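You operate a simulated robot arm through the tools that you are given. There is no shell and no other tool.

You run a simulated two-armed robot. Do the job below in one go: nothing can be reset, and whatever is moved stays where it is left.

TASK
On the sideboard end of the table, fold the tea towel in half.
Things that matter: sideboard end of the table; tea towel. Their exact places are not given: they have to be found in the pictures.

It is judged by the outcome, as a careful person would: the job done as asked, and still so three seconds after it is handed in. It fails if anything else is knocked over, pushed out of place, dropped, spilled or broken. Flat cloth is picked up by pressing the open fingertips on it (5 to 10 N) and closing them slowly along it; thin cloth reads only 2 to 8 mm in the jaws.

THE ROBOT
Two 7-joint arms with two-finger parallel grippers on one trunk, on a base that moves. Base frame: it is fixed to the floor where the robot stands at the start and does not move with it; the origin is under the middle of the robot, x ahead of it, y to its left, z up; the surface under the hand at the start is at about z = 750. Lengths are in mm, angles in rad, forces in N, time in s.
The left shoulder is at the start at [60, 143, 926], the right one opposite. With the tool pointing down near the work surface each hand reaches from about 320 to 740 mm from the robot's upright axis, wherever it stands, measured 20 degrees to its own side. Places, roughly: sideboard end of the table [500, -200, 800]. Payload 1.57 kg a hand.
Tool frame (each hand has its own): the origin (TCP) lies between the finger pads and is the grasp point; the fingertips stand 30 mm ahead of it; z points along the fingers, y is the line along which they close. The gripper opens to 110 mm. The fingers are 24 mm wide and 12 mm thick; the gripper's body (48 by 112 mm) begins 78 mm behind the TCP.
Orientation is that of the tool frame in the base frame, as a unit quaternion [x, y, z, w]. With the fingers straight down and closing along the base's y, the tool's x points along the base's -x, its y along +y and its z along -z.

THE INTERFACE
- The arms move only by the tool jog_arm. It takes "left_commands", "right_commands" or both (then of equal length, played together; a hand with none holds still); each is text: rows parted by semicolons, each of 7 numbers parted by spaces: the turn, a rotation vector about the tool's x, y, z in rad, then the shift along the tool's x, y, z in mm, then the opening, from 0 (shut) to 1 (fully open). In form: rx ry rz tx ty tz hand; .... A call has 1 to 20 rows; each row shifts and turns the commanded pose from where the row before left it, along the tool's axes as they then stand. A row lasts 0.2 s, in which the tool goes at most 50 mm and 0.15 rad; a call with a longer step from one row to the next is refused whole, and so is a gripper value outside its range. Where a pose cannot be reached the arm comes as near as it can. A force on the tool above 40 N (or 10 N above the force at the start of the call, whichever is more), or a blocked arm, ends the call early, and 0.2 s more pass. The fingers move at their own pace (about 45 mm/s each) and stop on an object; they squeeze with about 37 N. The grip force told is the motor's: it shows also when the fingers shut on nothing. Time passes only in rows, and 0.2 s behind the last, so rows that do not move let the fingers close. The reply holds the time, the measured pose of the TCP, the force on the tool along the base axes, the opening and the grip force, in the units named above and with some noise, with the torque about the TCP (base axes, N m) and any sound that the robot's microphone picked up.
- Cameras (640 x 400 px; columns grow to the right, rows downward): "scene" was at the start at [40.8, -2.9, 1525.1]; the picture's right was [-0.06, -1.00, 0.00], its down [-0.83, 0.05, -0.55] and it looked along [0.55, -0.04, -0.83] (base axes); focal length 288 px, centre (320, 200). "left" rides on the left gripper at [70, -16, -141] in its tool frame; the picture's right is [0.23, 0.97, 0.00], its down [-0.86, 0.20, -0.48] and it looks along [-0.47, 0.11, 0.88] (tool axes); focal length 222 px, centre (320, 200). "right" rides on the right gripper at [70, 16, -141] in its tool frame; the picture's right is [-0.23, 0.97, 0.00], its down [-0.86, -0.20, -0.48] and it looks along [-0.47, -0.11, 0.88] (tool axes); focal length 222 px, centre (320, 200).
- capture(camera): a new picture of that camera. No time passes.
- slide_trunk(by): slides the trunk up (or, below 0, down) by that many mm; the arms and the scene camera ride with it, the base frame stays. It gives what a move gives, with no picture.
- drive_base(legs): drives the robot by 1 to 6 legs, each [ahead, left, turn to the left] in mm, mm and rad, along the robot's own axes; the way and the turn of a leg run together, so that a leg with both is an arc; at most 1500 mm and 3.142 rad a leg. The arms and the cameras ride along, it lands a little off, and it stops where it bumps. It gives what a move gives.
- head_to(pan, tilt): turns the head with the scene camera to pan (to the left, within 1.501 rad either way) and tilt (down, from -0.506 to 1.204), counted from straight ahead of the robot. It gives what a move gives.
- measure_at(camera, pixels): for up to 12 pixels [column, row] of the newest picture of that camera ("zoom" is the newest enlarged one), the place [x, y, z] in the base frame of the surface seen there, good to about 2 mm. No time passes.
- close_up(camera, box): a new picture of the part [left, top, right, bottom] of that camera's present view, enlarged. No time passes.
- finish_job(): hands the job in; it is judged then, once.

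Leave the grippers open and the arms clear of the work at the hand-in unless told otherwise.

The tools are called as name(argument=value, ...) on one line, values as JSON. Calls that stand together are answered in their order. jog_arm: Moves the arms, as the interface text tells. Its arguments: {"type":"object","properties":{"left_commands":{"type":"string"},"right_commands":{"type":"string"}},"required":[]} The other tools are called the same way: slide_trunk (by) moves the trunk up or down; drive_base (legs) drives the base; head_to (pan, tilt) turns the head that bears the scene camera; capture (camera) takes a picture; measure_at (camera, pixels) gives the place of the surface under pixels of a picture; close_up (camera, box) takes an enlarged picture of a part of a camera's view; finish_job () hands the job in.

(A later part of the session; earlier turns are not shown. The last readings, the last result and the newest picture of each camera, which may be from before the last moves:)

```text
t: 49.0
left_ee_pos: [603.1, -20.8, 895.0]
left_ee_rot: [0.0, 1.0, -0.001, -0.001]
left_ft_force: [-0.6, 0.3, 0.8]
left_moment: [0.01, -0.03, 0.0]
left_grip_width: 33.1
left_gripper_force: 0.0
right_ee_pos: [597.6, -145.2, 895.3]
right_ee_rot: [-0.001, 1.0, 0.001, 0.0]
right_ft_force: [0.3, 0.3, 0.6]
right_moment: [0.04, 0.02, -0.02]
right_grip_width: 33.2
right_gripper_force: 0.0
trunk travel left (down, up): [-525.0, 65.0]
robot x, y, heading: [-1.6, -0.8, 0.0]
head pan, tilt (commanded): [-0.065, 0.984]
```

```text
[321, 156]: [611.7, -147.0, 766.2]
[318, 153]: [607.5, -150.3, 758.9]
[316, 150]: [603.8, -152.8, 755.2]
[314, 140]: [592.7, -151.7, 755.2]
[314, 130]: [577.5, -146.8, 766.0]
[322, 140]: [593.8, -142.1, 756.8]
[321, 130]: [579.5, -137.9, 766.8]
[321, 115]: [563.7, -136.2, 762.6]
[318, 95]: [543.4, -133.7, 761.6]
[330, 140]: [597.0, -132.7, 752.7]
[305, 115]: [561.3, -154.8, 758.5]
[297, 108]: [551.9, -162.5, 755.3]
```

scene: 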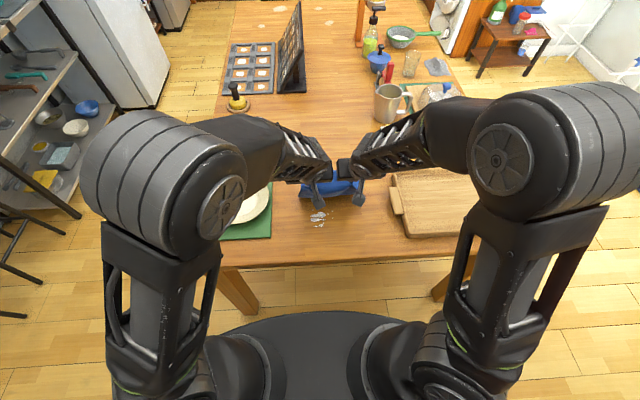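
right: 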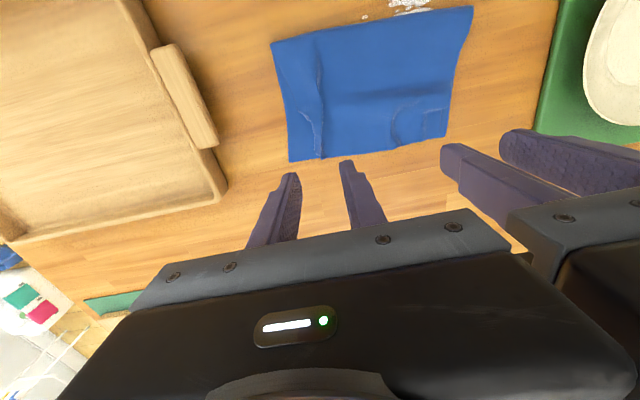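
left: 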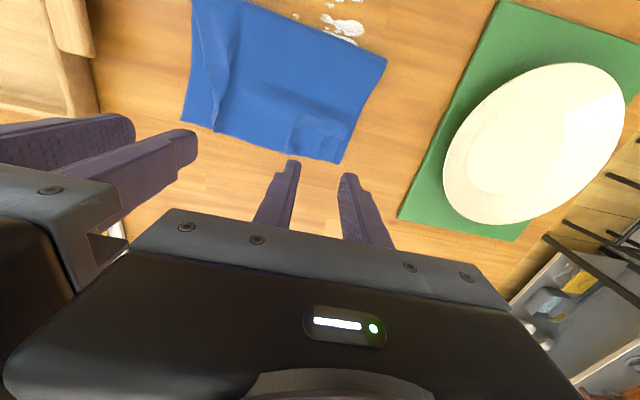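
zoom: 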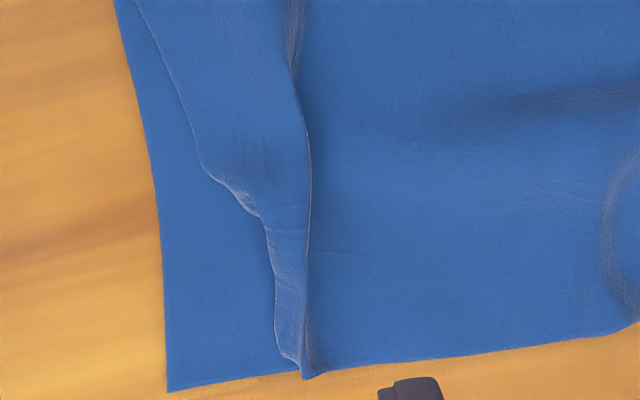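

The pleat is a 15 mm ridge at y ≈ -138, with the upper layer's free edge at y ≈ -160 to -153 instead of -187. To flatten it I'll straddle the ridge with the right hand's fingers, press lightly, and open them while shifting right. The inner finger then holds still while the outer one spreads the cloth. First I'll move the left hand aside and bring the right hand over (558, -132).

jog_arm(left_commands="0 0 0 15 27 -15 0.3;0 0 0 15 27 -15 0.3;0 0 0 15 27 -15 0.3;0 0 0 15 27 -15 0.3;0 0 0 0 0 0 0.3;0 0 0 0 0 0 0.3;0 0 0 0 0 0 0.3;0 0 0 0 0 0 0.3;0 0 0 0 0 0 0.3", right_commands="0 0 0 0 0 0 0.25;0 0 0 0 0 0 0.25;0 0 0 10 3 0 0.25;0 0 0 10 3 0 0.25;0 0 0 10 3.5 25 0.25;0 0 0 9.5 3.2 25 0.25;0 0 0 0 0 25 0.25;0 0 0 0 0 20 0.25;0 0 0 0 0 0 0.25")

capture(camera="right")

close_up(camera="scene", box=[270, 140, 390, 240])

```text
t: 51.0
left_ee_pos: [544.3, 86.0, 954.9]
left_ee_rot: [0.0, 1.0, 0.0, 0.0]
left_ft_force: [0.7, 0.7, 0.2]
left_moment: [-0.03, 0.01, -0.02]
left_grip_width: 32.8
left_gripper_force: 0.0
right_ee_pos: [556.6, -131.3, 799.7]
right_ee_rot: [0.001, 1.0, 0.0, -0.001]
right_ft_force: [0.1, -0.3, 0.2]
right_moment: [-0.01, 0.0, -0.01]
right_grip_width: 27.5
right_gripper_force: 0.1
trunk travel left (down, up): [-525.0, 65.0]
robot x, y, heading: [0.2, 2.6, 0.004]
head pan, tilt (commanded): [-0.065, 0.984]
```

```text
taken
```

right: 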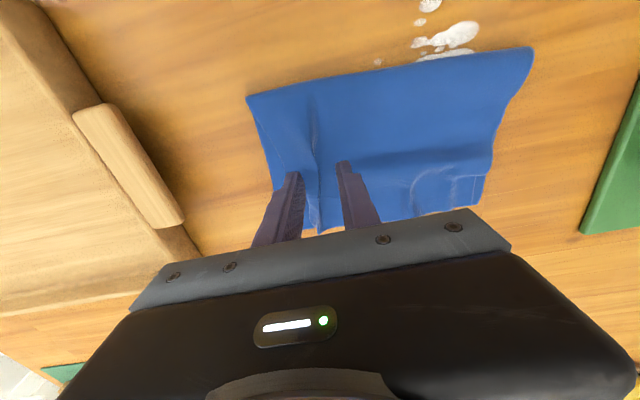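

```text
4.00 times, centred on (330, 190) of scene
```

zoom: 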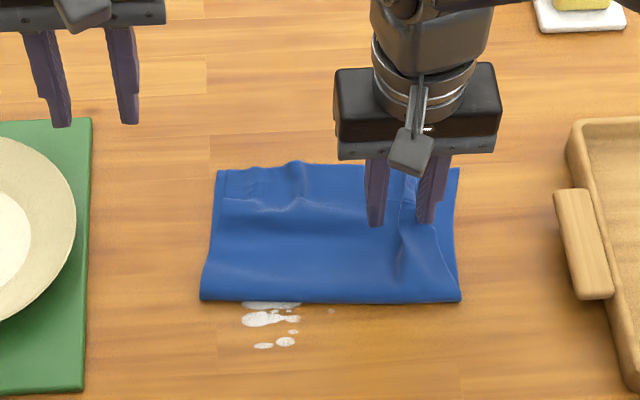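

The fingers straddle the ridge as planned. I'll lower to a light press.

jog_arm(right_commands="0 0 0 0 0 6 0.25;0 0 0 0 0 6 0.25;0 0 0 0 0 2.5 0.25;0 0 0 0 0 0 0.25;0 0 0 0 0 0 0.25;0 0 0 0 0 0 0.25")

```text
t: 52.4
left_ee_pos: [545.1, 86.0, 955.8]
left_ee_rot: [0.0, 1.0, 0.0, 0.001]
left_ft_force: [-0.6, 0.1, -0.7]
left_moment: [0.03, 0.0, 0.0]
left_grip_width: 33.0
left_gripper_force: 0.1
right_ee_pos: [557.5, -134.1, 786.7]
right_ee_rot: [0.0, 1.0, 0.0, -0.001]
right_ft_force: [-0.4, -0.3, 0.5]
right_moment: [-0.02, 0.03, -0.01]
right_grip_width: 27.6
right_gripper_force: 0.0
trunk travel left (down, up): [-525.0, 65.0]
robot x, y, heading: [-1.0, 0.4, -0.003]
head pan, tilt (commanded): [-0.065, 0.984]
```

jog_arm(right_commands="0 0 0 0 0 1 0.25;0 0 0 0 0 1 0.25;0 0 0 0 0 0 0.25;0 0 0 0 0 0 0.25;0 0 0 0 0 0 0.25")

```text
t: 53.6
left_ee_pos: [544.6, 86.1, 954.4]
left_ee_rot: [0.0, 1.0, 0.0, 0.0]
left_ft_force: [-0.4, 0.7, -0.4]
left_moment: [-0.03, -0.01, -0.02]
left_grip_width: 32.9
left_gripper_force: 0.0
right_ee_pos: [558.2, -134.1, 785.2]
right_ee_rot: [-0.001, 1.0, 0.0, 0.0]
right_ft_force: [-1.4, -0.4, -0.7]
right_moment: [0.01, 0.02, 0.01]
right_grip_width: 27.4
right_gripper_force: 0.0
trunk travel left (down, up): [-525.0, 65.0]
robot x, y, heading: [-4.8, -1.6, 0.002]
head pan, tilt (commanded): [-0.065, 0.984]
```

No contact yet, so I'll go down another 1.5 mm.

jog_arm(right_commands="0 0 0 0 0 0.8 0.25;0 0 0 0 0 0.7 0.25;0 0 0 0 0 0 0.25;0 0 0 0 0 0 0.25;0 0 0 0 0 0 0.25")

```text
t: 54.8
left_ee_pos: [544.2, 85.9, 953.9]
left_ee_rot: [-0.001, 1.0, -0.001, 0.001]
left_ft_force: [0.3, 0.0, -0.5]
left_moment: [0.01, 0.0, 0.01]
left_grip_width: 33.1
left_gripper_force: 0.0
right_ee_pos: [556.4, -133.6, 782.5]
right_ee_rot: [0.0, 1.0, -0.001, 0.001]
right_ft_force: [-0.8, -0.6, 6.4]
right_moment: [-0.13, -0.03, -0.01]
right_grip_width: 27.9
right_gripper_force: 0.2
trunk travel left (down, up): [-525.0, 65.0]
robot x, y, heading: [-2.8, 0.5, 0.004]
head pan, tilt (commanded): [-0.065, 0.984]
```

It's pressing at 6.4 N, mostly on the outer finger that sits on the strip. Now I'll open slowly while shifting right, so the outer finger carries the strip outward by about 25 mm.

jog_arm(right_commands="0 0 0 0 -1.1 0 0.27;0 0 0 0 -1.1 0 0.29;0 0 0 0 -1.1 0 0.31;0 0 0 0 -1.1 0 0.33;0 0 0 0 -1.1 0 0.35;0 0 0 0 -1.1 0 0.37;0 0 0 0 -1.1 0 0.39;0 0 0 0 -1.1 0 0.41;0 0 0 0 -1.1 0 0.43;0 0 0 0 -1.1 0 0.45;0 0 0 0 -1.1 0 0.47;0 0 0 0 -1.1 0 0.49;0 0 0 0 0 0 0.49")

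capture(camera="right")

close_up(camera="scene", box=[270, 140, 390, 240])

```text
t: 57.6
left_ee_pos: [544.5, 86.4, 956.1]
left_ee_rot: [0.0, 1.0, -0.001, 0.0]
left_ft_force: [0.3, -0.3, -0.2]
left_moment: [0.01, -0.04, 0.0]
left_grip_width: 33.1
left_gripper_force: 0.0
right_ee_pos: [558.3, -147.4, 783.2]
right_ee_rot: [0.0, 1.0, -0.001, 0.0]
right_ft_force: [0.3, 1.7, 5.2]
right_moment: [-0.07, -0.02, 0.01]
right_grip_width: 52.5
right_gripper_force: 0.0
trunk travel left (down, up): [-525.0, 65.0]
robot x, y, heading: [0.9, 2.2, 0.001]
head pan, tilt (commanded): [-0.065, 0.984]
```

```text
taken
```

right: 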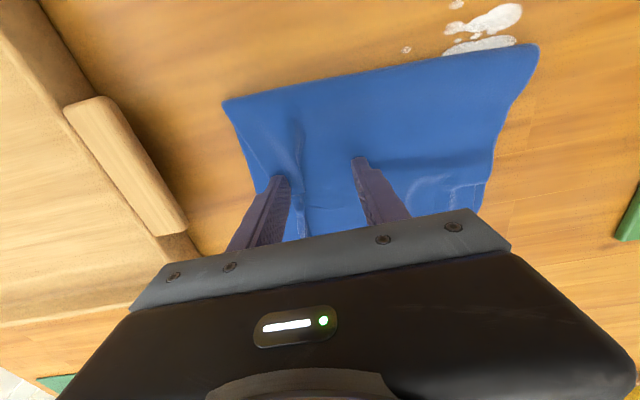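

```text
4.00 times, centred on (330, 190) of scene
```

zoom: 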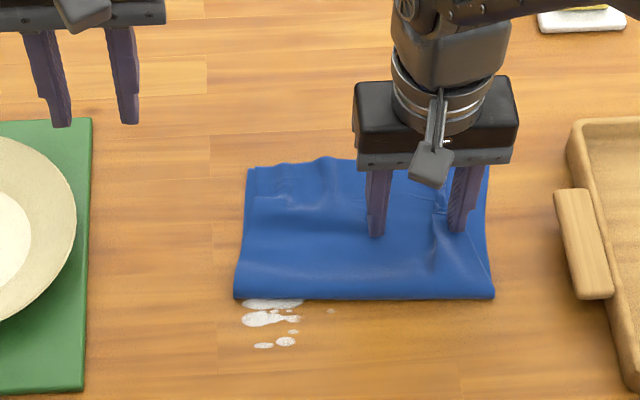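

The whole towel slid about 25 mm right instead of the pleat opening, because cloth on cloth grips more than cloth on wood. It's still well clear of the tray. I'll lift the hand off and look again before choosing a better way.

jog_arm(right_commands="0 0 0 0 0 -4 0.49;0 0 0 0 0 -10 0.45;0 0 0 0 0 -25 0.4;0 0 0 -10 0 -35 0.35;0 0 0 -30 0 -35 0.3;0 0 0 0 0 0 0.3")

capture(camera="right")

close_up(camera="right", box=[260, 0, 500, 170])

close_up(camera="scene", box=[270, 140, 390, 240])

```text
t: 59.0
left_ee_pos: [544.1, 85.6, 955.0]
left_ee_rot: [0.0, 1.0, -0.001, 0.0]
left_ft_force: [0.0, 0.4, 0.1]
left_moment: [-0.02, 0.0, 0.02]
left_grip_width: 32.8
left_gripper_force: 0.0
right_ee_pos: [597.3, -149.3, 894.8]
right_ee_rot: [0.0, 1.0, 0.0, -0.001]
right_ft_force: [-0.7, 0.1, 0.1]
right_moment: [0.0, -0.01, 0.0]
right_grip_width: 32.8
right_gripper_force: 0.3
trunk travel left (down, up): [-525.0, 65.0]
robot x, y, heading: [1.1, 1.9, -0.003]
head pan, tilt (commanded): [-0.065, 0.984]
```

```text
taken
```

right: 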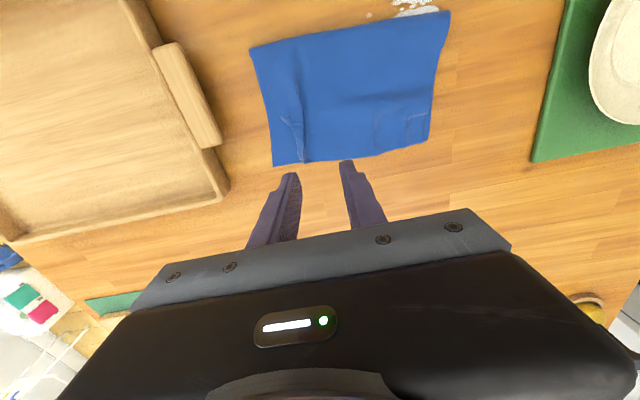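

```text
2.35 times, centred on (380, 85) of right
```

zoom: 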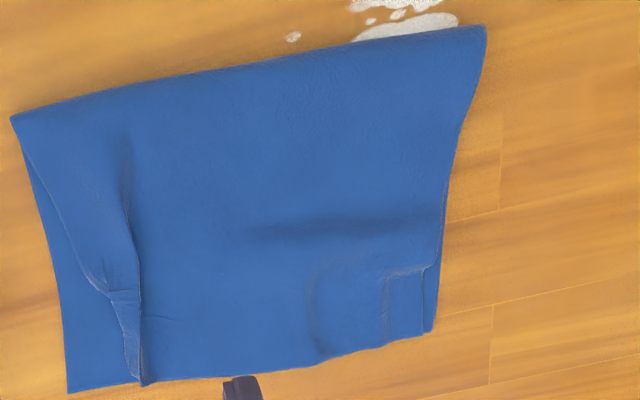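

```text
4.00 times, centred on (330, 190) of scene
```

zoom: 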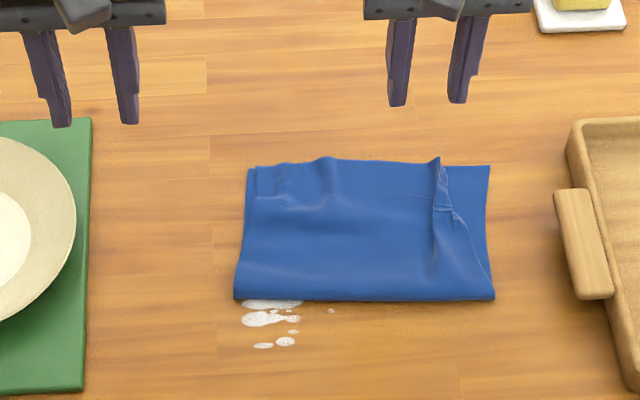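

The fold itself stayed intact. My new approach is to grip just the standing ridge of the upper layer near the far edge, lift that corner clear of the lower layer, carry it outward a little, and let it fall open. First I'll measure the ridge.

measure_at(camera="right", pixels=[[303, 128], [304, 140], [304, 150], [305, 160], [301, 157], [299, 150], [297, 138], [300, 118], [273, 165], [250, 50], [308, 150], [428, 140]])

close_up(camera="right", box=[255, 80, 345, 175])

```text
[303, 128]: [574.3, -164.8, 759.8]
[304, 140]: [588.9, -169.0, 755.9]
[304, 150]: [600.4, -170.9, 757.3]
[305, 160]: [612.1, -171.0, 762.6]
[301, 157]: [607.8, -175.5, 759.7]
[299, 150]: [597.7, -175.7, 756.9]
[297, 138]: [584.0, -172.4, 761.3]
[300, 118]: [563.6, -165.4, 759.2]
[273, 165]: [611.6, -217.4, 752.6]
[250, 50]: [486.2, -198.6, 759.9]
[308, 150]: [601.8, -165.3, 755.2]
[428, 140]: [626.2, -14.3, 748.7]
```

```text
4.21 times, centred on (300, 128) of right
```

zoom: 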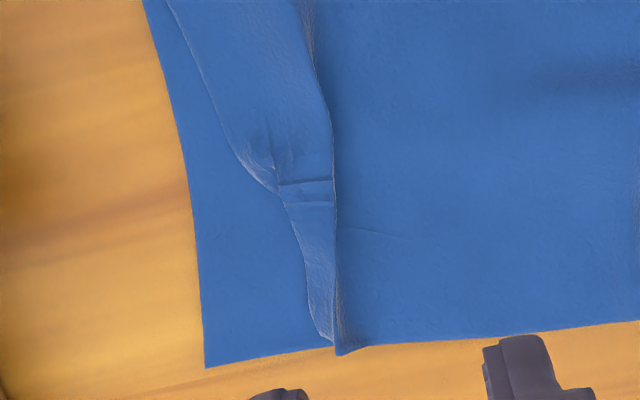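

The ridge runs along y ≈ -170 from x = 575 to 612, with its top at z ≈ 757–762, and the bottom layer's far-right corner is at (612, -217). I'll bring the right fingers down around the ridge, just above the cloth without pressing, and close on it.

jog_arm(right_commands="0 0 0 -1.7 -7 10 0.25;0 0 0 -1 -7 25 0.22;0 0 0 -1 -7 30 0.22;0 0 0 0 -0.7 30 0.22;0 0 0 0 0 10 0.22;0 0 0 0 0 3 0.22;0 0 0 0 0 0 0.22")

capture(camera="right")

close_up(camera="scene", box=[300, 140, 400, 220])

```text
t: 60.6
left_ee_pos: [545.2, 86.4, 954.1]
left_ee_rot: [0.001, 1.0, 0.0, 0.0]
left_ft_force: [-0.9, -0.8, 0.1]
left_moment: [-0.01, -0.01, 0.01]
left_grip_width: 32.9
left_gripper_force: 0.0
right_ee_pos: [600.5, -167.7, 784.7]
right_ee_rot: [0.0, 1.0, -0.001, 0.001]
right_ft_force: [0.2, -0.6, 0.1]
right_moment: [-0.03, 0.02, 0.0]
right_grip_width: 24.0
right_gripper_force: 0.0
trunk travel left (down, up): [-525.0, 65.0]
robot x, y, heading: [-1.6, 1.7, 0.002]
head pan, tilt (commanded): [-0.065, 0.984]
```

```text
taken
```

right: 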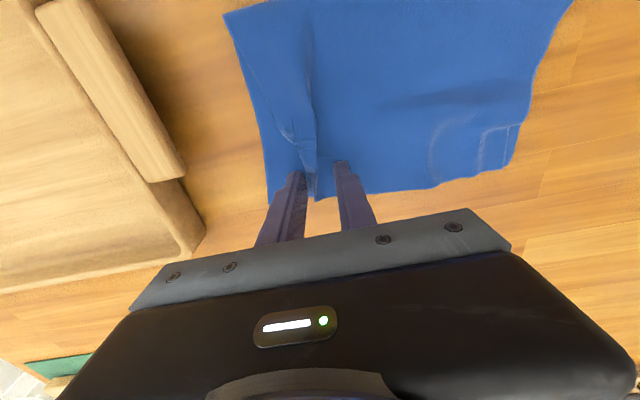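

```text
5.00 times, centred on (350, 180) of scene
```

zoom: 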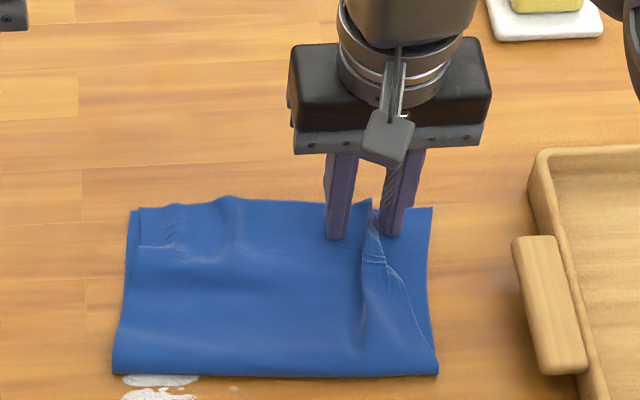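

The fingers straddle the ridge without pressing. Next I'll close slowly on it.

jog_arm(right_commands="0 0 0 0 -0.5 0 0.18;0 0 0 0 -0.5 0 0.14;0 0 0 0 -0.5 0 0.1;0 0 0 0 -0.5 0 0.06;0 0 0 0 0 0 0.03;0 0 0 0 0 0 0;0 0 0 0 0 0 0;0 0 0 0 0 0 0;0 0 0 0 0 0 0")

capture(camera="right")

close_up(camera="scene", box=[300, 140, 400, 220])

```text
t: 62.6
left_ee_pos: [544.5, 86.0, 954.4]
left_ee_rot: [0.0, 1.0, 0.0, 0.0]
left_ft_force: [0.3, 0.1, 0.1]
left_moment: [0.02, 0.01, -0.04]
left_grip_width: 33.1
left_gripper_force: 0.0
right_ee_pos: [601.1, -170.9, 782.8]
right_ee_rot: [0.0, 1.0, 0.0, 0.0]
right_ft_force: [0.3, 0.1, 0.6]
right_moment: [0.03, -0.01, 0.02]
right_grip_width: 3.1
right_gripper_force: 24.6
trunk travel left (down, up): [-525.0, 65.0]
robot x, y, heading: [0.8, -1.7, 0.001]
head pan, tilt (commanded): [-0.065, 0.984]
```

```text
taken
```

right: 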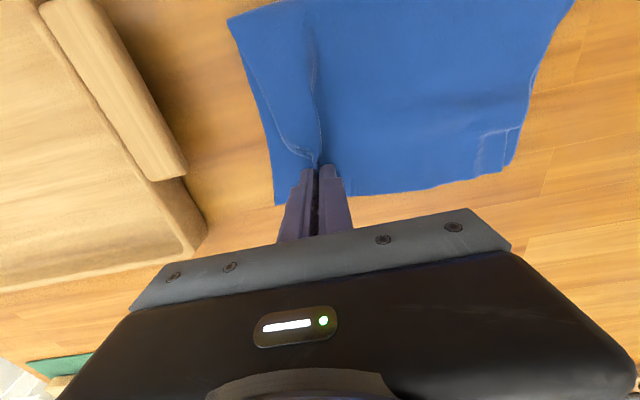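

```text
5.00 times, centred on (350, 180) of scene
```

zoom: 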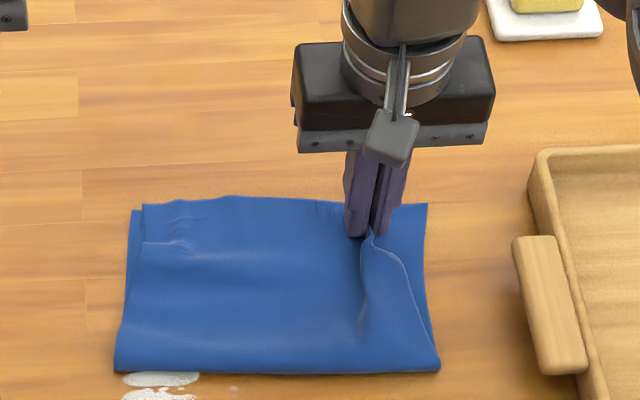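

Grip width is 3.1 mm, so it has the ridge. I'll lift 25 mm slowly and check that only the upper layer comes up.

jog_arm(right_commands="0 0 0 0 0 -5 0;0 0 0 0 0 -6 0;0 0 0 1 -1 -7 0;0 0 0 1 -1 -7 0;0 0 0 0 0 0 0")

capture(camera="right")

close_up(camera="scene", box=[300, 140, 400, 220])

```text
t: 63.8
left_ee_pos: [543.4, 86.2, 954.0]
left_ee_rot: [0.0, 1.0, -0.001, 0.0]
left_ft_force: [-0.2, 0.2, 0.2]
left_moment: [0.01, -0.03, -0.01]
left_grip_width: 33.1
left_gripper_force: 0.1
right_ee_pos: [599.0, -173.1, 809.6]
right_ee_rot: [0.001, 1.0, 0.0, 0.0]
right_ft_force: [0.4, 0.4, -0.1]
right_moment: [-0.03, 0.03, -0.01]
right_grip_width: 3.4
right_gripper_force: 24.1
trunk travel left (down, up): [-525.0, 65.0]
robot x, y, heading: [-2.4, 1.8, 0.001]
head pan, tilt (commanded): [-0.065, 0.984]
```

```text
taken
```

right: 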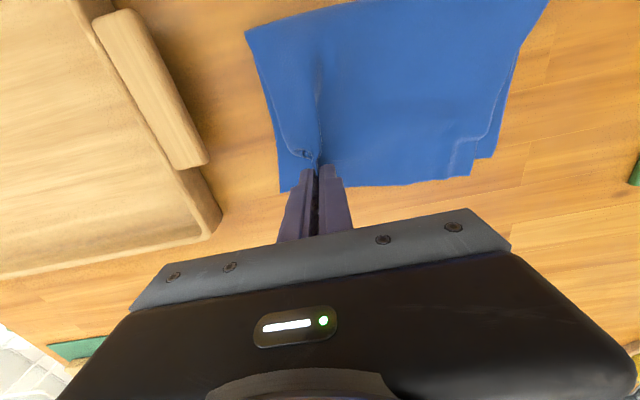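

```text
5.00 times, centred on (350, 180) of scene
```

zoom: 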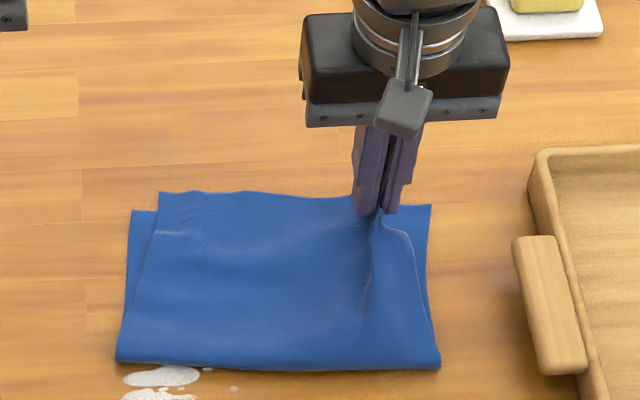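

Only the upper layer lifts. I'll raise it another 20 mm, shift it outward about 10 mm, and then open the fingers so the pleat can open up and fall flat.

jog_arm(right_commands="0 0 0 2 -3 -7 0;0 0 0 2 -3 -7 0;0 0 0 1 -4 -6 0;0 0 0 0 0 0 0;0 0 0 0 0 0 0.3;0 0 0 0 0 0 0.5;0 0 0 0 0 0 0.5;0 0 0 0 0 0 0.5")

capture(camera="right")

close_up(camera="scene", box=[290, 140, 390, 220])

```text
t: 65.6
left_ee_pos: [545.1, 86.8, 955.0]
left_ee_rot: [0.0, 1.0, 0.0, 0.0]
left_ft_force: [-0.5, 0.4, 0.1]
left_moment: [-0.01, -0.01, 0.01]
left_grip_width: 33.1
left_gripper_force: 0.0
right_ee_pos: [594.0, -184.8, 829.0]
right_ee_rot: [0.0, 1.0, -0.001, 0.0]
right_ft_force: [0.0, 0.2, 0.6]
right_moment: [0.0, 0.01, 0.0]
right_grip_width: 55.0
right_gripper_force: 0.0
trunk travel left (down, up): [-525.0, 65.0]
robot x, y, heading: [-1.1, -0.2, -0.001]
head pan, tilt (commanded): [-0.065, 0.984]
```

```text
taken
```

right: 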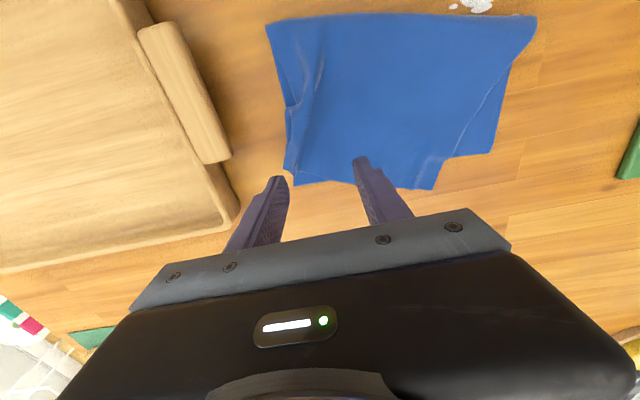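

```text
5.00 times, centred on (340, 180) of scene
```

zoom: 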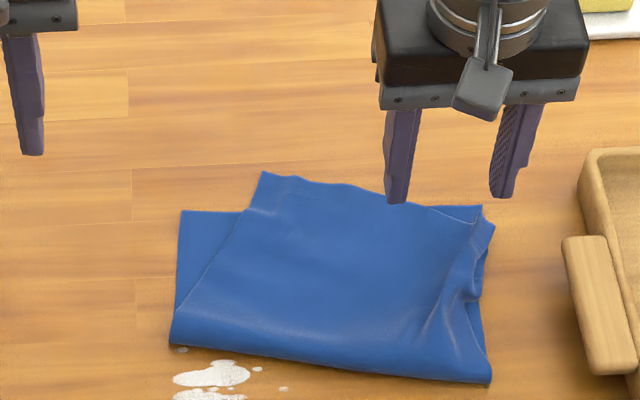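

The pleat opened, but the upper layer shifted: its left edge moved inward and it overhangs the far edge on the left. I'll raise the hand and look at the whole towel before correcting with both hands.

jog_arm(right_commands="0 0 0 -5 -10 -20 0.4;0 0 0 -5 -10 -30 0.3;0 0 0 -5 -10 -30 0.3;0 0 0 0 -10 -20 0.3;0 0 0 0 0 0 0.3")

capture(camera="scene")

close_up(camera="scene", box=[280, 140, 400, 240])

capture(camera="right")

capture(camera="left")

```text
t: 66.8
left_ee_pos: [544.8, 86.4, 954.9]
left_ee_rot: [0.0, 1.0, 0.0, 0.001]
left_ft_force: [-0.2, -1.1, -0.4]
left_moment: [0.0, -0.01, 0.02]
left_grip_width: 33.1
left_gripper_force: 0.0
right_ee_pos: [607.6, -220.2, 928.0]
right_ee_rot: [0.0, 1.0, 0.0, 0.0]
right_ft_force: [-0.7, 0.3, 0.4]
right_moment: [0.04, 0.01, -0.02]
right_grip_width: 33.0
right_gripper_force: 0.1
trunk travel left (down, up): [-525.0, 65.0]
robot x, y, heading: [0.1, 2.2, 0.0]
head pan, tilt (commanded): [-0.065, 0.984]
```

```text
taken
```

scene: 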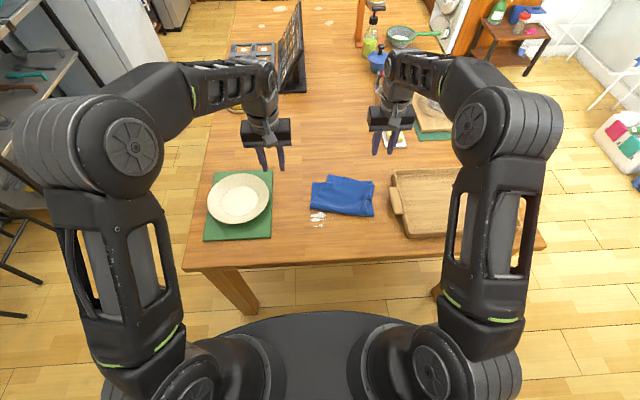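

```text
4.00 times, centred on (340, 190) of scene
```

zoom: 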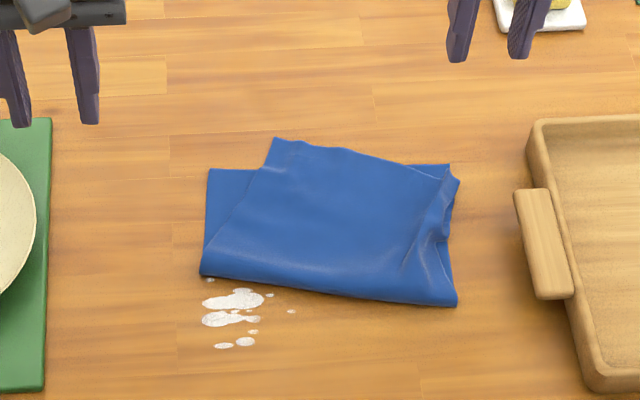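

```text
taken
```

right: 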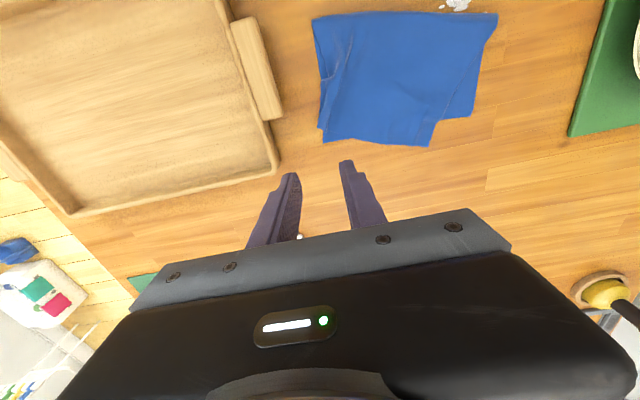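

```text
taken
```

left: 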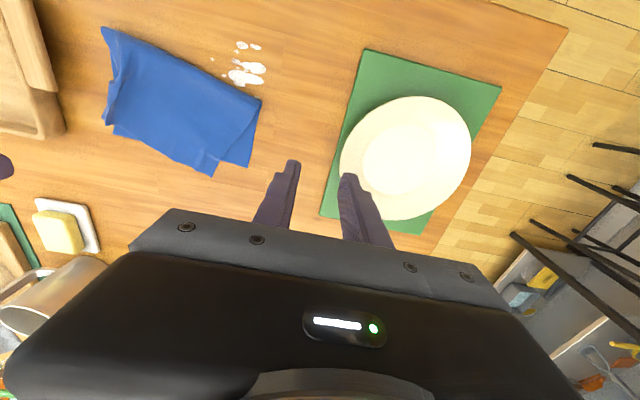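

The pleat is gone and the upper layer is spread out, but it is rotated. Its left-far corner is at zoom (275, 140), while the bottom layer's corner is at (208, 168). I'll measure the key points.

measure_at(camera="zoom", pixels=[[276, 142], [210, 171], [448, 168], [456, 182], [410, 166], [345, 151], [202, 272], [455, 303], [330, 291], [245, 170], [440, 240], [452, 250]])

close_up(camera="right", box=[290, 0, 520, 160])

close_up(camera="left", box=[80, 10, 290, 190])

```text
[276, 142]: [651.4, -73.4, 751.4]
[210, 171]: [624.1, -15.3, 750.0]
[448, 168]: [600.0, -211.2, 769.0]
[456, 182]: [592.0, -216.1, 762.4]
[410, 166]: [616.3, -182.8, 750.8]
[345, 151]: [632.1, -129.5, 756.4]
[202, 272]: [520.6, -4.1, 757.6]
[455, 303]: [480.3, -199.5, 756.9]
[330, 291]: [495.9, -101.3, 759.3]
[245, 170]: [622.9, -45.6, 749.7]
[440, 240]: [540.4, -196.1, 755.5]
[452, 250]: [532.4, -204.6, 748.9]
```

```text
2.50 times, centred on (405, 80) of right
```

zoom: 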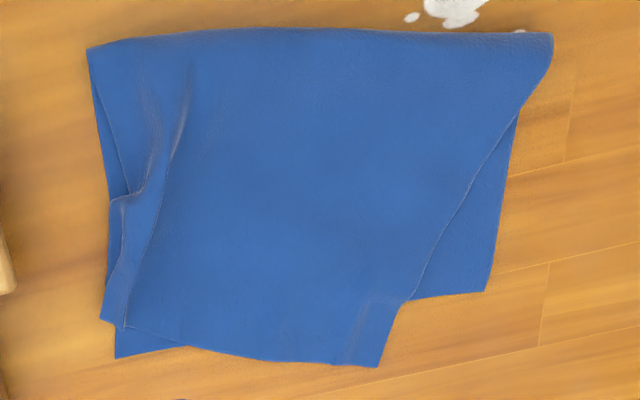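

```text
2.22 times, centred on (185, 100) of left
```

zoom: 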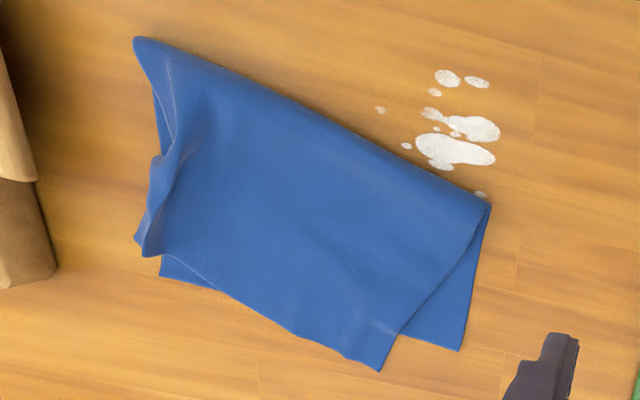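

The upper layer still holds a small fold near its right edge. I'll look closely at that spot from both views.

close_up(camera="scene", box=[350, 175, 382, 222])

close_up(camera="right", box=[308, 60, 380, 155])

measure_at(camera="right", pixels=[[318, 125], [322, 127], [327, 127], [332, 127], [320, 115], [325, 115], [331, 115], [322, 100], [328, 100], [335, 100], [340, 100], [324, 141]])

```text
8.51 times, centred on (366, 198) of scene
```

zoom: 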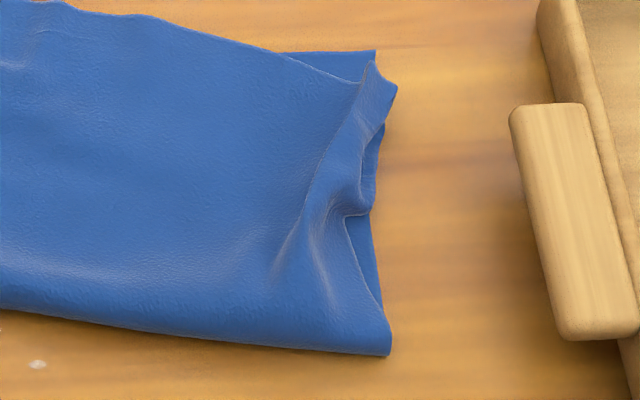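

```text
4.21 times, centred on (344, 108) of right
```

zoom: 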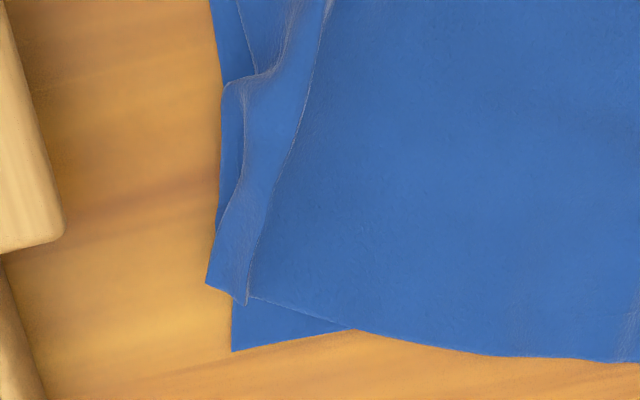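

```text
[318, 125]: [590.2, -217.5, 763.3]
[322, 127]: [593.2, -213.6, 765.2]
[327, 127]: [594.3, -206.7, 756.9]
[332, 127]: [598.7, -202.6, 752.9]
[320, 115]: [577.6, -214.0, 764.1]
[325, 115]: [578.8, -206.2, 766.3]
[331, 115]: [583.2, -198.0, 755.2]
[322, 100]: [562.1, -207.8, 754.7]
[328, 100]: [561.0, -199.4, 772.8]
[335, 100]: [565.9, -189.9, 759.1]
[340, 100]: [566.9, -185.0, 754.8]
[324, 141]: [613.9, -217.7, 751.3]
```

The upper layer is bunched into a ridge near y ≈ -205 on the right, so pulling its left-far corner over to the bottom layer's left corner should take that slack out. That corner at (651, -73) overhangs bare table, so only the upper layer gets gripped. I'll move the right hand aside and bring the left hand over (635, -84), turned to match the rotated edge, with a small opening.

jog_arm(left_commands="0 0 0 -18 -34.2 -0 0.15;0 0 0 -18 -34.2 5 0.15;0 0 0 -18 -34.2 20 0.15;0 0 0 -18 -34.2 25 0.15;0 0 0 -18 -34.2 25 0.15;0 0 0.11 0 0 22 0.15;0 0 0.11 0 0 22 0.15;0 0 0.11 0 0 22 0.15;0 0 0 0 0 0 0.15", right_commands="0 0 0 20 -15 -10 0.3;0 0 0 20 -15 -10 0.3;0 0 0 20 -15 -10 0.3;0 0 0 20 -15 0 0.3;0 0 0 0 0 0 0.3;0 0 0 0 0 0 0.3;0 0 0 0 0 0 0.3;0 0 0 0 0 0 0.3;0 0 0 0 0 0 0.3")

capture(camera="left")

close_up(camera="scene", box=[280, 140, 400, 240])

```text
t: 68.8
left_ee_pos: [634.4, -84.1, 816.3]
left_ee_rot: [0.165, 0.986, 0.0, 0.0]
left_ft_force: [0.1, -1.1, 0.1]
left_moment: [0.0, -0.02, -0.01]
left_grip_width: 16.5
left_gripper_force: 0.1
right_ee_pos: [530.2, -283.3, 958.4]
right_ee_rot: [0.0, 1.0, 0.0, -0.001]
right_ft_force: [0.3, -0.4, 0.0]
right_moment: [-0.01, -0.01, 0.01]
right_grip_width: 33.0
right_gripper_force: 0.1
trunk travel left (down, up): [-525.0, 65.0]
robot x, y, heading: [-1.1, -1.8, 0.001]
head pan, tilt (commanded): [-0.065, 0.984]
```

```text
taken
```

left: 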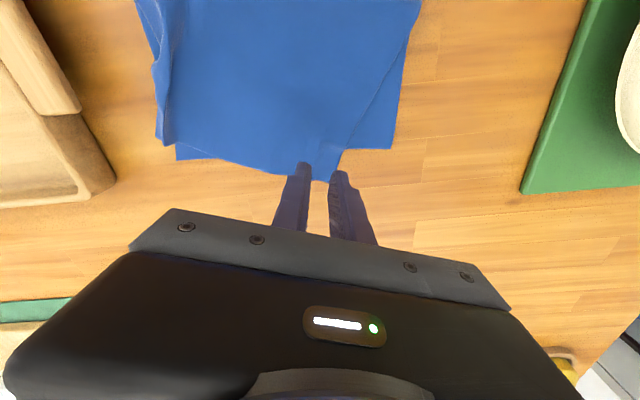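

```text
4.00 times, centred on (340, 190) of scene
```

zoom: 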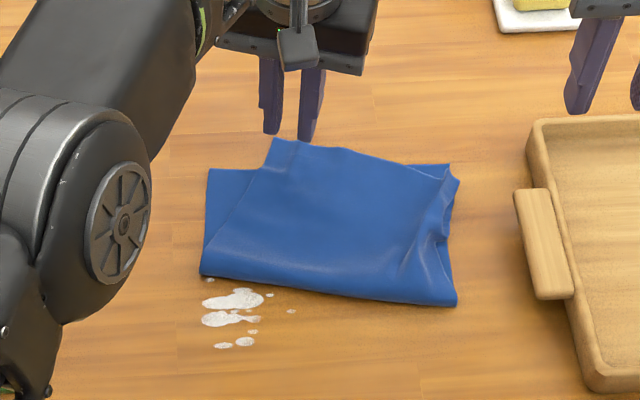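

The left hand is aligned over the corner. I'll lower it to near contact.

jog_arm(left_commands="0 0 0 0 0 12 0.15;0 0 0 0 0 12 0.15;0 0 0 0 0 6 0.15;0 0 0 0 0 2 0.15;0 0 0 0 0 1 0.15;0 0 0 0 0 0 0.15;0 0 0 0 0 0 0.15;0 0 0 0 0 0 0.15")

capture(camera="left")

```text
t: 70.6
left_ee_pos: [634.2, -84.9, 782.1]
left_ee_rot: [0.164, 0.987, -0.001, 0.001]
left_ft_force: [0.9, 0.7, 5.0]
left_moment: [-0.04, 0.05, -0.03]
left_grip_width: 16.1
left_gripper_force: 0.1
right_ee_pos: [529.8, -283.5, 957.5]
right_ee_rot: [0.0, 1.0, 0.001, 0.0]
right_ft_force: [-0.2, 0.0, 0.6]
right_moment: [0.03, 0.01, -0.02]
right_grip_width: 32.9
right_gripper_force: 0.1
trunk travel left (down, up): [-525.0, 65.0]
robot x, y, heading: [2.7, -0.8, -0.002]
head pan, tilt (commanded): [-0.065, 0.984]
```

```text
taken
```

left: 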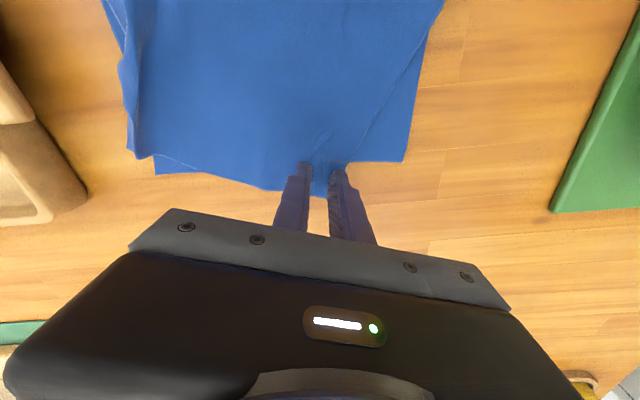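

It reads 5 N. Now I'll close slowly along the cloth.

jog_arm(left_commands="0 0 0 0 0 0.2 0.13;0 0 0 0 0 0 0.11;0 0 0 0 0 0 0.09;0 0 0 0 0 0 0.07;0 0 0 0 0 0 0.05;0 0 0 0 0 0 0.03;0 0 0 0 0 0 0.01;0 0 0 0 0 0 0;0 0 0 0 0 0 0;0 0 0 0 0 0 0;0 0 0 0 0 -3 0;0 0 0 0 0 -5 0;0 0 0 0 0 -7 0;0 0 0 0 0 0 0")

capture(camera="left")

close_up(camera="scene", box=[280, 140, 400, 240])

```text
t: 73.6
left_ee_pos: [633.8, -84.1, 796.2]
left_ee_rot: [0.164, 0.986, 0.0, 0.0]
left_ft_force: [-1.1, 0.5, 0.2]
left_moment: [0.01, -0.01, 0.01]
left_grip_width: 0.3
left_gripper_force: 21.1
right_ee_pos: [529.2, -284.0, 958.7]
right_ee_rot: [0.0, 1.0, 0.0, -0.001]
right_ft_force: [-0.1, 0.5, -0.7]
right_moment: [0.0, -0.01, 0.01]
right_grip_width: 32.8
right_gripper_force: 0.0
trunk travel left (down, up): [-525.0, 65.0]
robot x, y, heading: [-1.7, -1.2, -0.003]
head pan, tilt (commanded): [-0.065, 0.984]
```

```text
taken
```

left: 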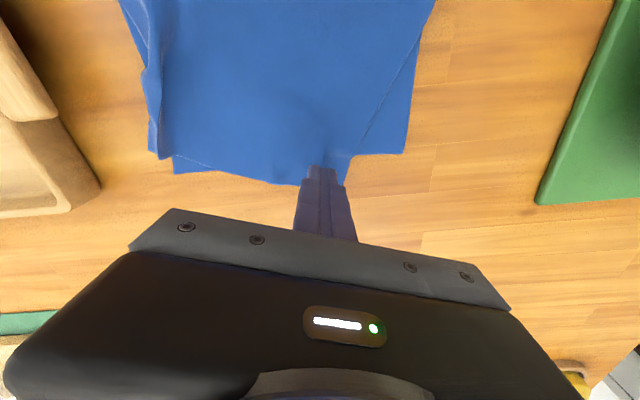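

```text
4.00 times, centred on (340, 190) of scene
```

zoom: 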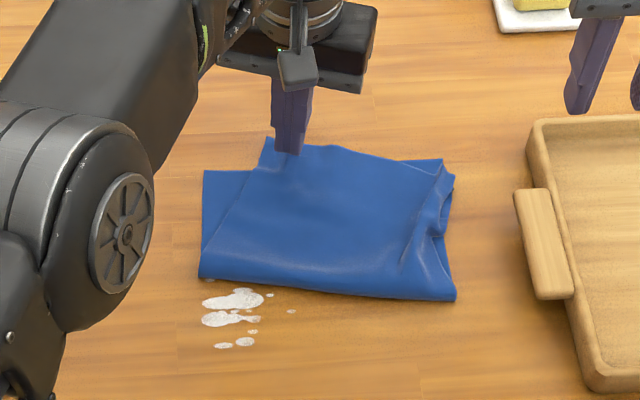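

The jaws read 0.3 mm, so that opening was too small and it missed. I'll retry with the 0.3 opening that worked before. First I'll measure the corner again.

jog_arm(left_commands="0 0 0 0 0 -20 0.1;0 0 0 0 0 -20 0.2;0 0 0 0 0 0 0.3;0 0 0 0 0 0 0.3")

close_up(camera="scene", box=[280, 140, 400, 240])

measure_at(camera="zoom", pixels=[[267, 141], [205, 173], [330, 147], [240, 190], [200, 272], [452, 298], [441, 162], [250, 165], [290, 143]])

capture(camera="left")

```text
t: 74.6
left_ee_pos: [633.5, -84.8, 837.1]
left_ee_rot: [0.164, 0.986, 0.0, 0.0]
left_ft_force: [0.1, -0.6, -0.2]
left_moment: [-0.01, -0.03, -0.01]
left_grip_width: 32.9
left_gripper_force: 0.0
right_ee_pos: [529.3, -283.8, 958.0]
right_ee_rot: [0.0, 1.0, 0.0, 0.0]
right_ft_force: [0.2, -0.3, -0.6]
right_moment: [-0.05, 0.0, -0.01]
right_grip_width: 32.9
right_gripper_force: 0.0
trunk travel left (down, up): [-525.0, 65.0]
robot x, y, heading: [2.4, 1.0, -0.006]
head pan, tilt (commanded): [-0.065, 0.984]
```

```text
4.00 times, centred on (340, 190) of scene
```

zoom: 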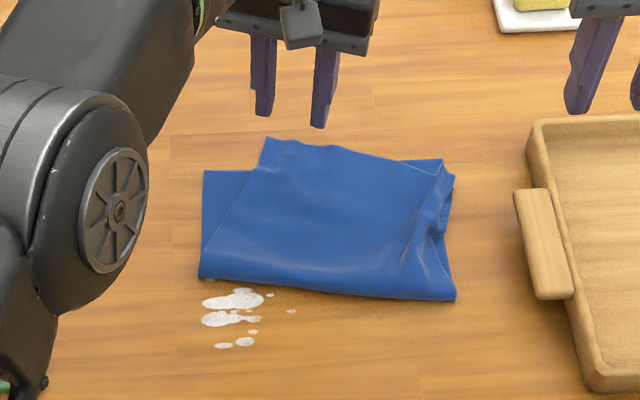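

```text
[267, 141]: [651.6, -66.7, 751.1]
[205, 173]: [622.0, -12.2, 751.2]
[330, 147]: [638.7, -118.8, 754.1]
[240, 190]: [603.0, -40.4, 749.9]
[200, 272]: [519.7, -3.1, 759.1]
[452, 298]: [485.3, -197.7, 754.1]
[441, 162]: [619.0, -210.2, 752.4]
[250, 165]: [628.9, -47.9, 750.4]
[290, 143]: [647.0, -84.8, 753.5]
```

```text
taken
```

left: 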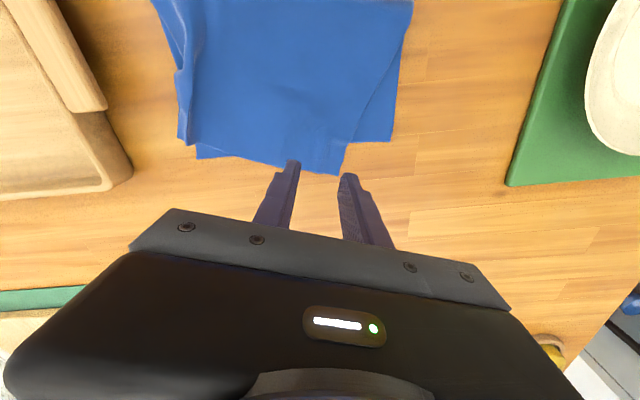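

The corner is now at (652, -66). I'll shift 3 mm and lower again with the wider opening, to press at about 7 N.

jog_arm(left_commands="0 0 0 -1 -2.8 15 0.3;0 0 0 0 0 20 0.3;0 0 0 0 0 14 0.3;0 0 0 0 0 4 0.3;0 0 0 0 0 2 0.3;0 0 0 0 0 0.6 0.3;0 0 0 0 0 0 0.3;0 0 0 0 0 0 0.3")

```text
t: 76.4
left_ee_pos: [633.8, -88.9, 780.9]
left_ee_rot: [0.164, 0.986, 0.0, 0.002]
left_ft_force: [2.9, 0.8, 12.6]
left_moment: [-0.22, 0.05, 0.08]
left_grip_width: 32.7
left_gripper_force: 0.1
right_ee_pos: [528.9, -283.9, 958.3]
right_ee_rot: [-0.001, 1.0, 0.0, 0.0]
right_ft_force: [0.8, 0.4, -0.5]
right_moment: [-0.01, -0.03, 0.0]
right_grip_width: 32.8
right_gripper_force: 0.1
trunk travel left (down, up): [-525.0, 65.0]
robot x, y, heading: [0.1, 2.9, -0.0]
head pan, tilt (commanded): [-0.065, 0.984]
```

It reads 12.6 N, a bit high. I'll ease up 0.4 mm and close slowly.

jog_arm(left_commands="0 0 0 0 0 -0.4 0.3;0 0 0 0 0 0 0.3;0 0 0 0 0 0 0.27;0 0 0 0 0 0 0.24;0 0 0 0 0 0 0.21;0 0 0 0 0 0 0.18;0 0 0 0 0 0 0.15;0 0 0 0 0 0 0.12;0 0 0 0 0 0 0.09;0 0 0 0 0 0 0.06;0 0 0 0 0 0 0.03;0 0 0 0 0 0 0;0 0 0 0 0 0 0;0 0 0 0 0 0 0")

capture(camera="left")

close_up(camera="scene", box=[280, 140, 400, 240])

```text
t: 79.4
left_ee_pos: [632.4, -87.9, 782.3]
left_ee_rot: [0.164, 0.986, 0.0, 0.001]
left_ft_force: [-0.3, -3.4, 20.0]
left_moment: [-0.21, 0.21, 0.01]
left_grip_width: 3.8
left_gripper_force: 24.5
right_ee_pos: [528.6, -283.6, 958.7]
right_ee_rot: [0.0, 1.0, 0.0, 0.0]
right_ft_force: [0.2, -0.1, 0.0]
right_moment: [-0.01, -0.01, -0.01]
right_grip_width: 33.0
right_gripper_force: 0.1
trunk travel left (down, up): [-525.0, 65.0]
robot x, y, heading: [1.1, -0.0, 0.002]
head pan, tilt (commanded): [-0.065, 0.984]
```

```text
taken
```

left: 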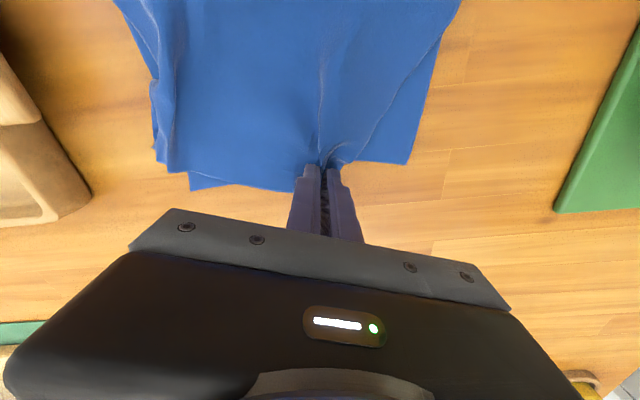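

```text
4.00 times, centred on (340, 190) of scene
```

zoom: 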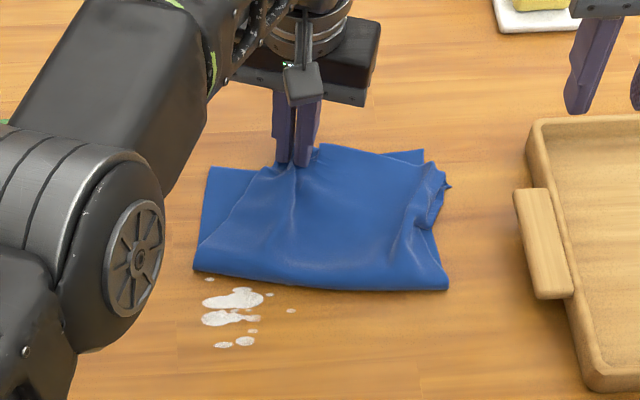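

It has gripped at 3.8 mm. I'll lift 25 mm and check that only the upper layer comes along.

jog_arm(left_commands="0 0 0 0 0 -3 0;0 0 0 0 0 -6 0;0 0 0 0 0 -8 0;0 0 0 0 0 -8 0;0 0 0 0 0 0 0")

capture(camera="left")

close_up(camera="scene", box=[280, 140, 400, 240])

```text
t: 80.6
left_ee_pos: [633.2, -89.7, 806.0]
left_ee_rot: [0.164, 0.986, 0.0, -0.001]
left_ft_force: [0.4, -0.2, 0.4]
left_moment: [-0.01, 0.0, 0.03]
left_grip_width: 2.8
left_gripper_force: 24.5
right_ee_pos: [529.1, -284.4, 957.2]
right_ee_rot: [0.0, 1.0, 0.0, 0.0]
right_ft_force: [-0.9, -0.4, 0.1]
right_moment: [-0.02, 0.01, 0.01]
right_grip_width: 32.9
right_gripper_force: 0.0
trunk travel left (down, up): [-525.0, 65.0]
robot x, y, heading: [-1.2, 0.2, -0.004]
head pan, tilt (commanded): [-0.065, 0.984]
```

```text
taken
```

left: 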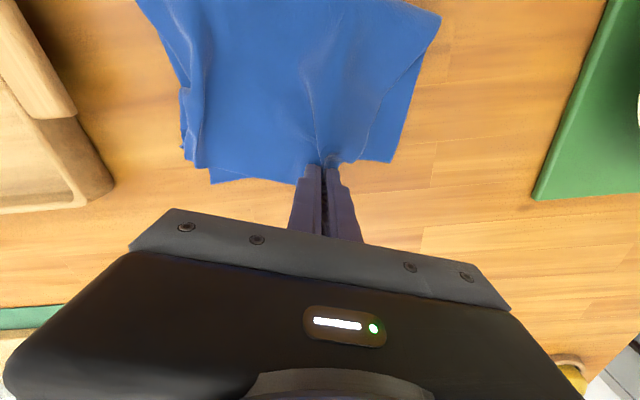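

```text
4.00 times, centred on (340, 190) of scene
```

zoom: 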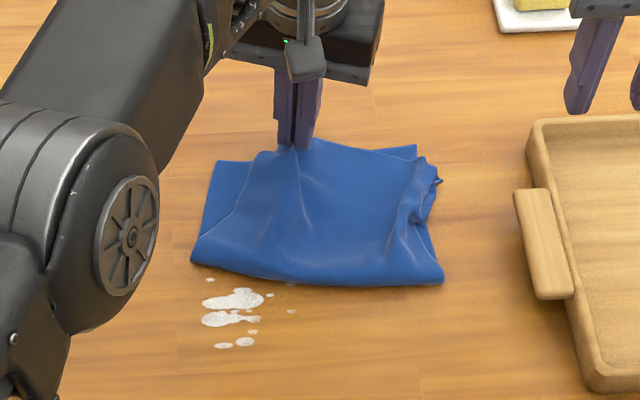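

measure_at(camera="zoom", pixels=[[219, 165], [235, 163], [250, 162], [265, 158], [325, 143], [370, 148], [412, 147], [230, 200], [195, 258], [440, 280], [437, 182], [420, 165]])

close_up(camera="left", box=[130, 0, 450, 200])

```text
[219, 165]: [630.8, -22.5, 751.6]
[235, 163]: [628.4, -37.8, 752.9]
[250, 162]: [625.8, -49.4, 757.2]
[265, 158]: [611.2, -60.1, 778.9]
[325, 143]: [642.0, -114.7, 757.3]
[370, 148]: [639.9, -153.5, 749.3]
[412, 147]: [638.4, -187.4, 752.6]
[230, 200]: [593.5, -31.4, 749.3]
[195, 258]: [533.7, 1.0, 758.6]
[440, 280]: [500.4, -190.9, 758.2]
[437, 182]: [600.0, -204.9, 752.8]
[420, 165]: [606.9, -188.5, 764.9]
```

```text
2.00 times, centred on (290, 100) of left
```

zoom: 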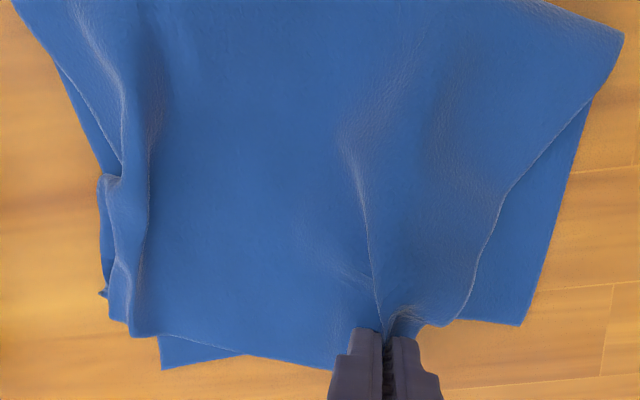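

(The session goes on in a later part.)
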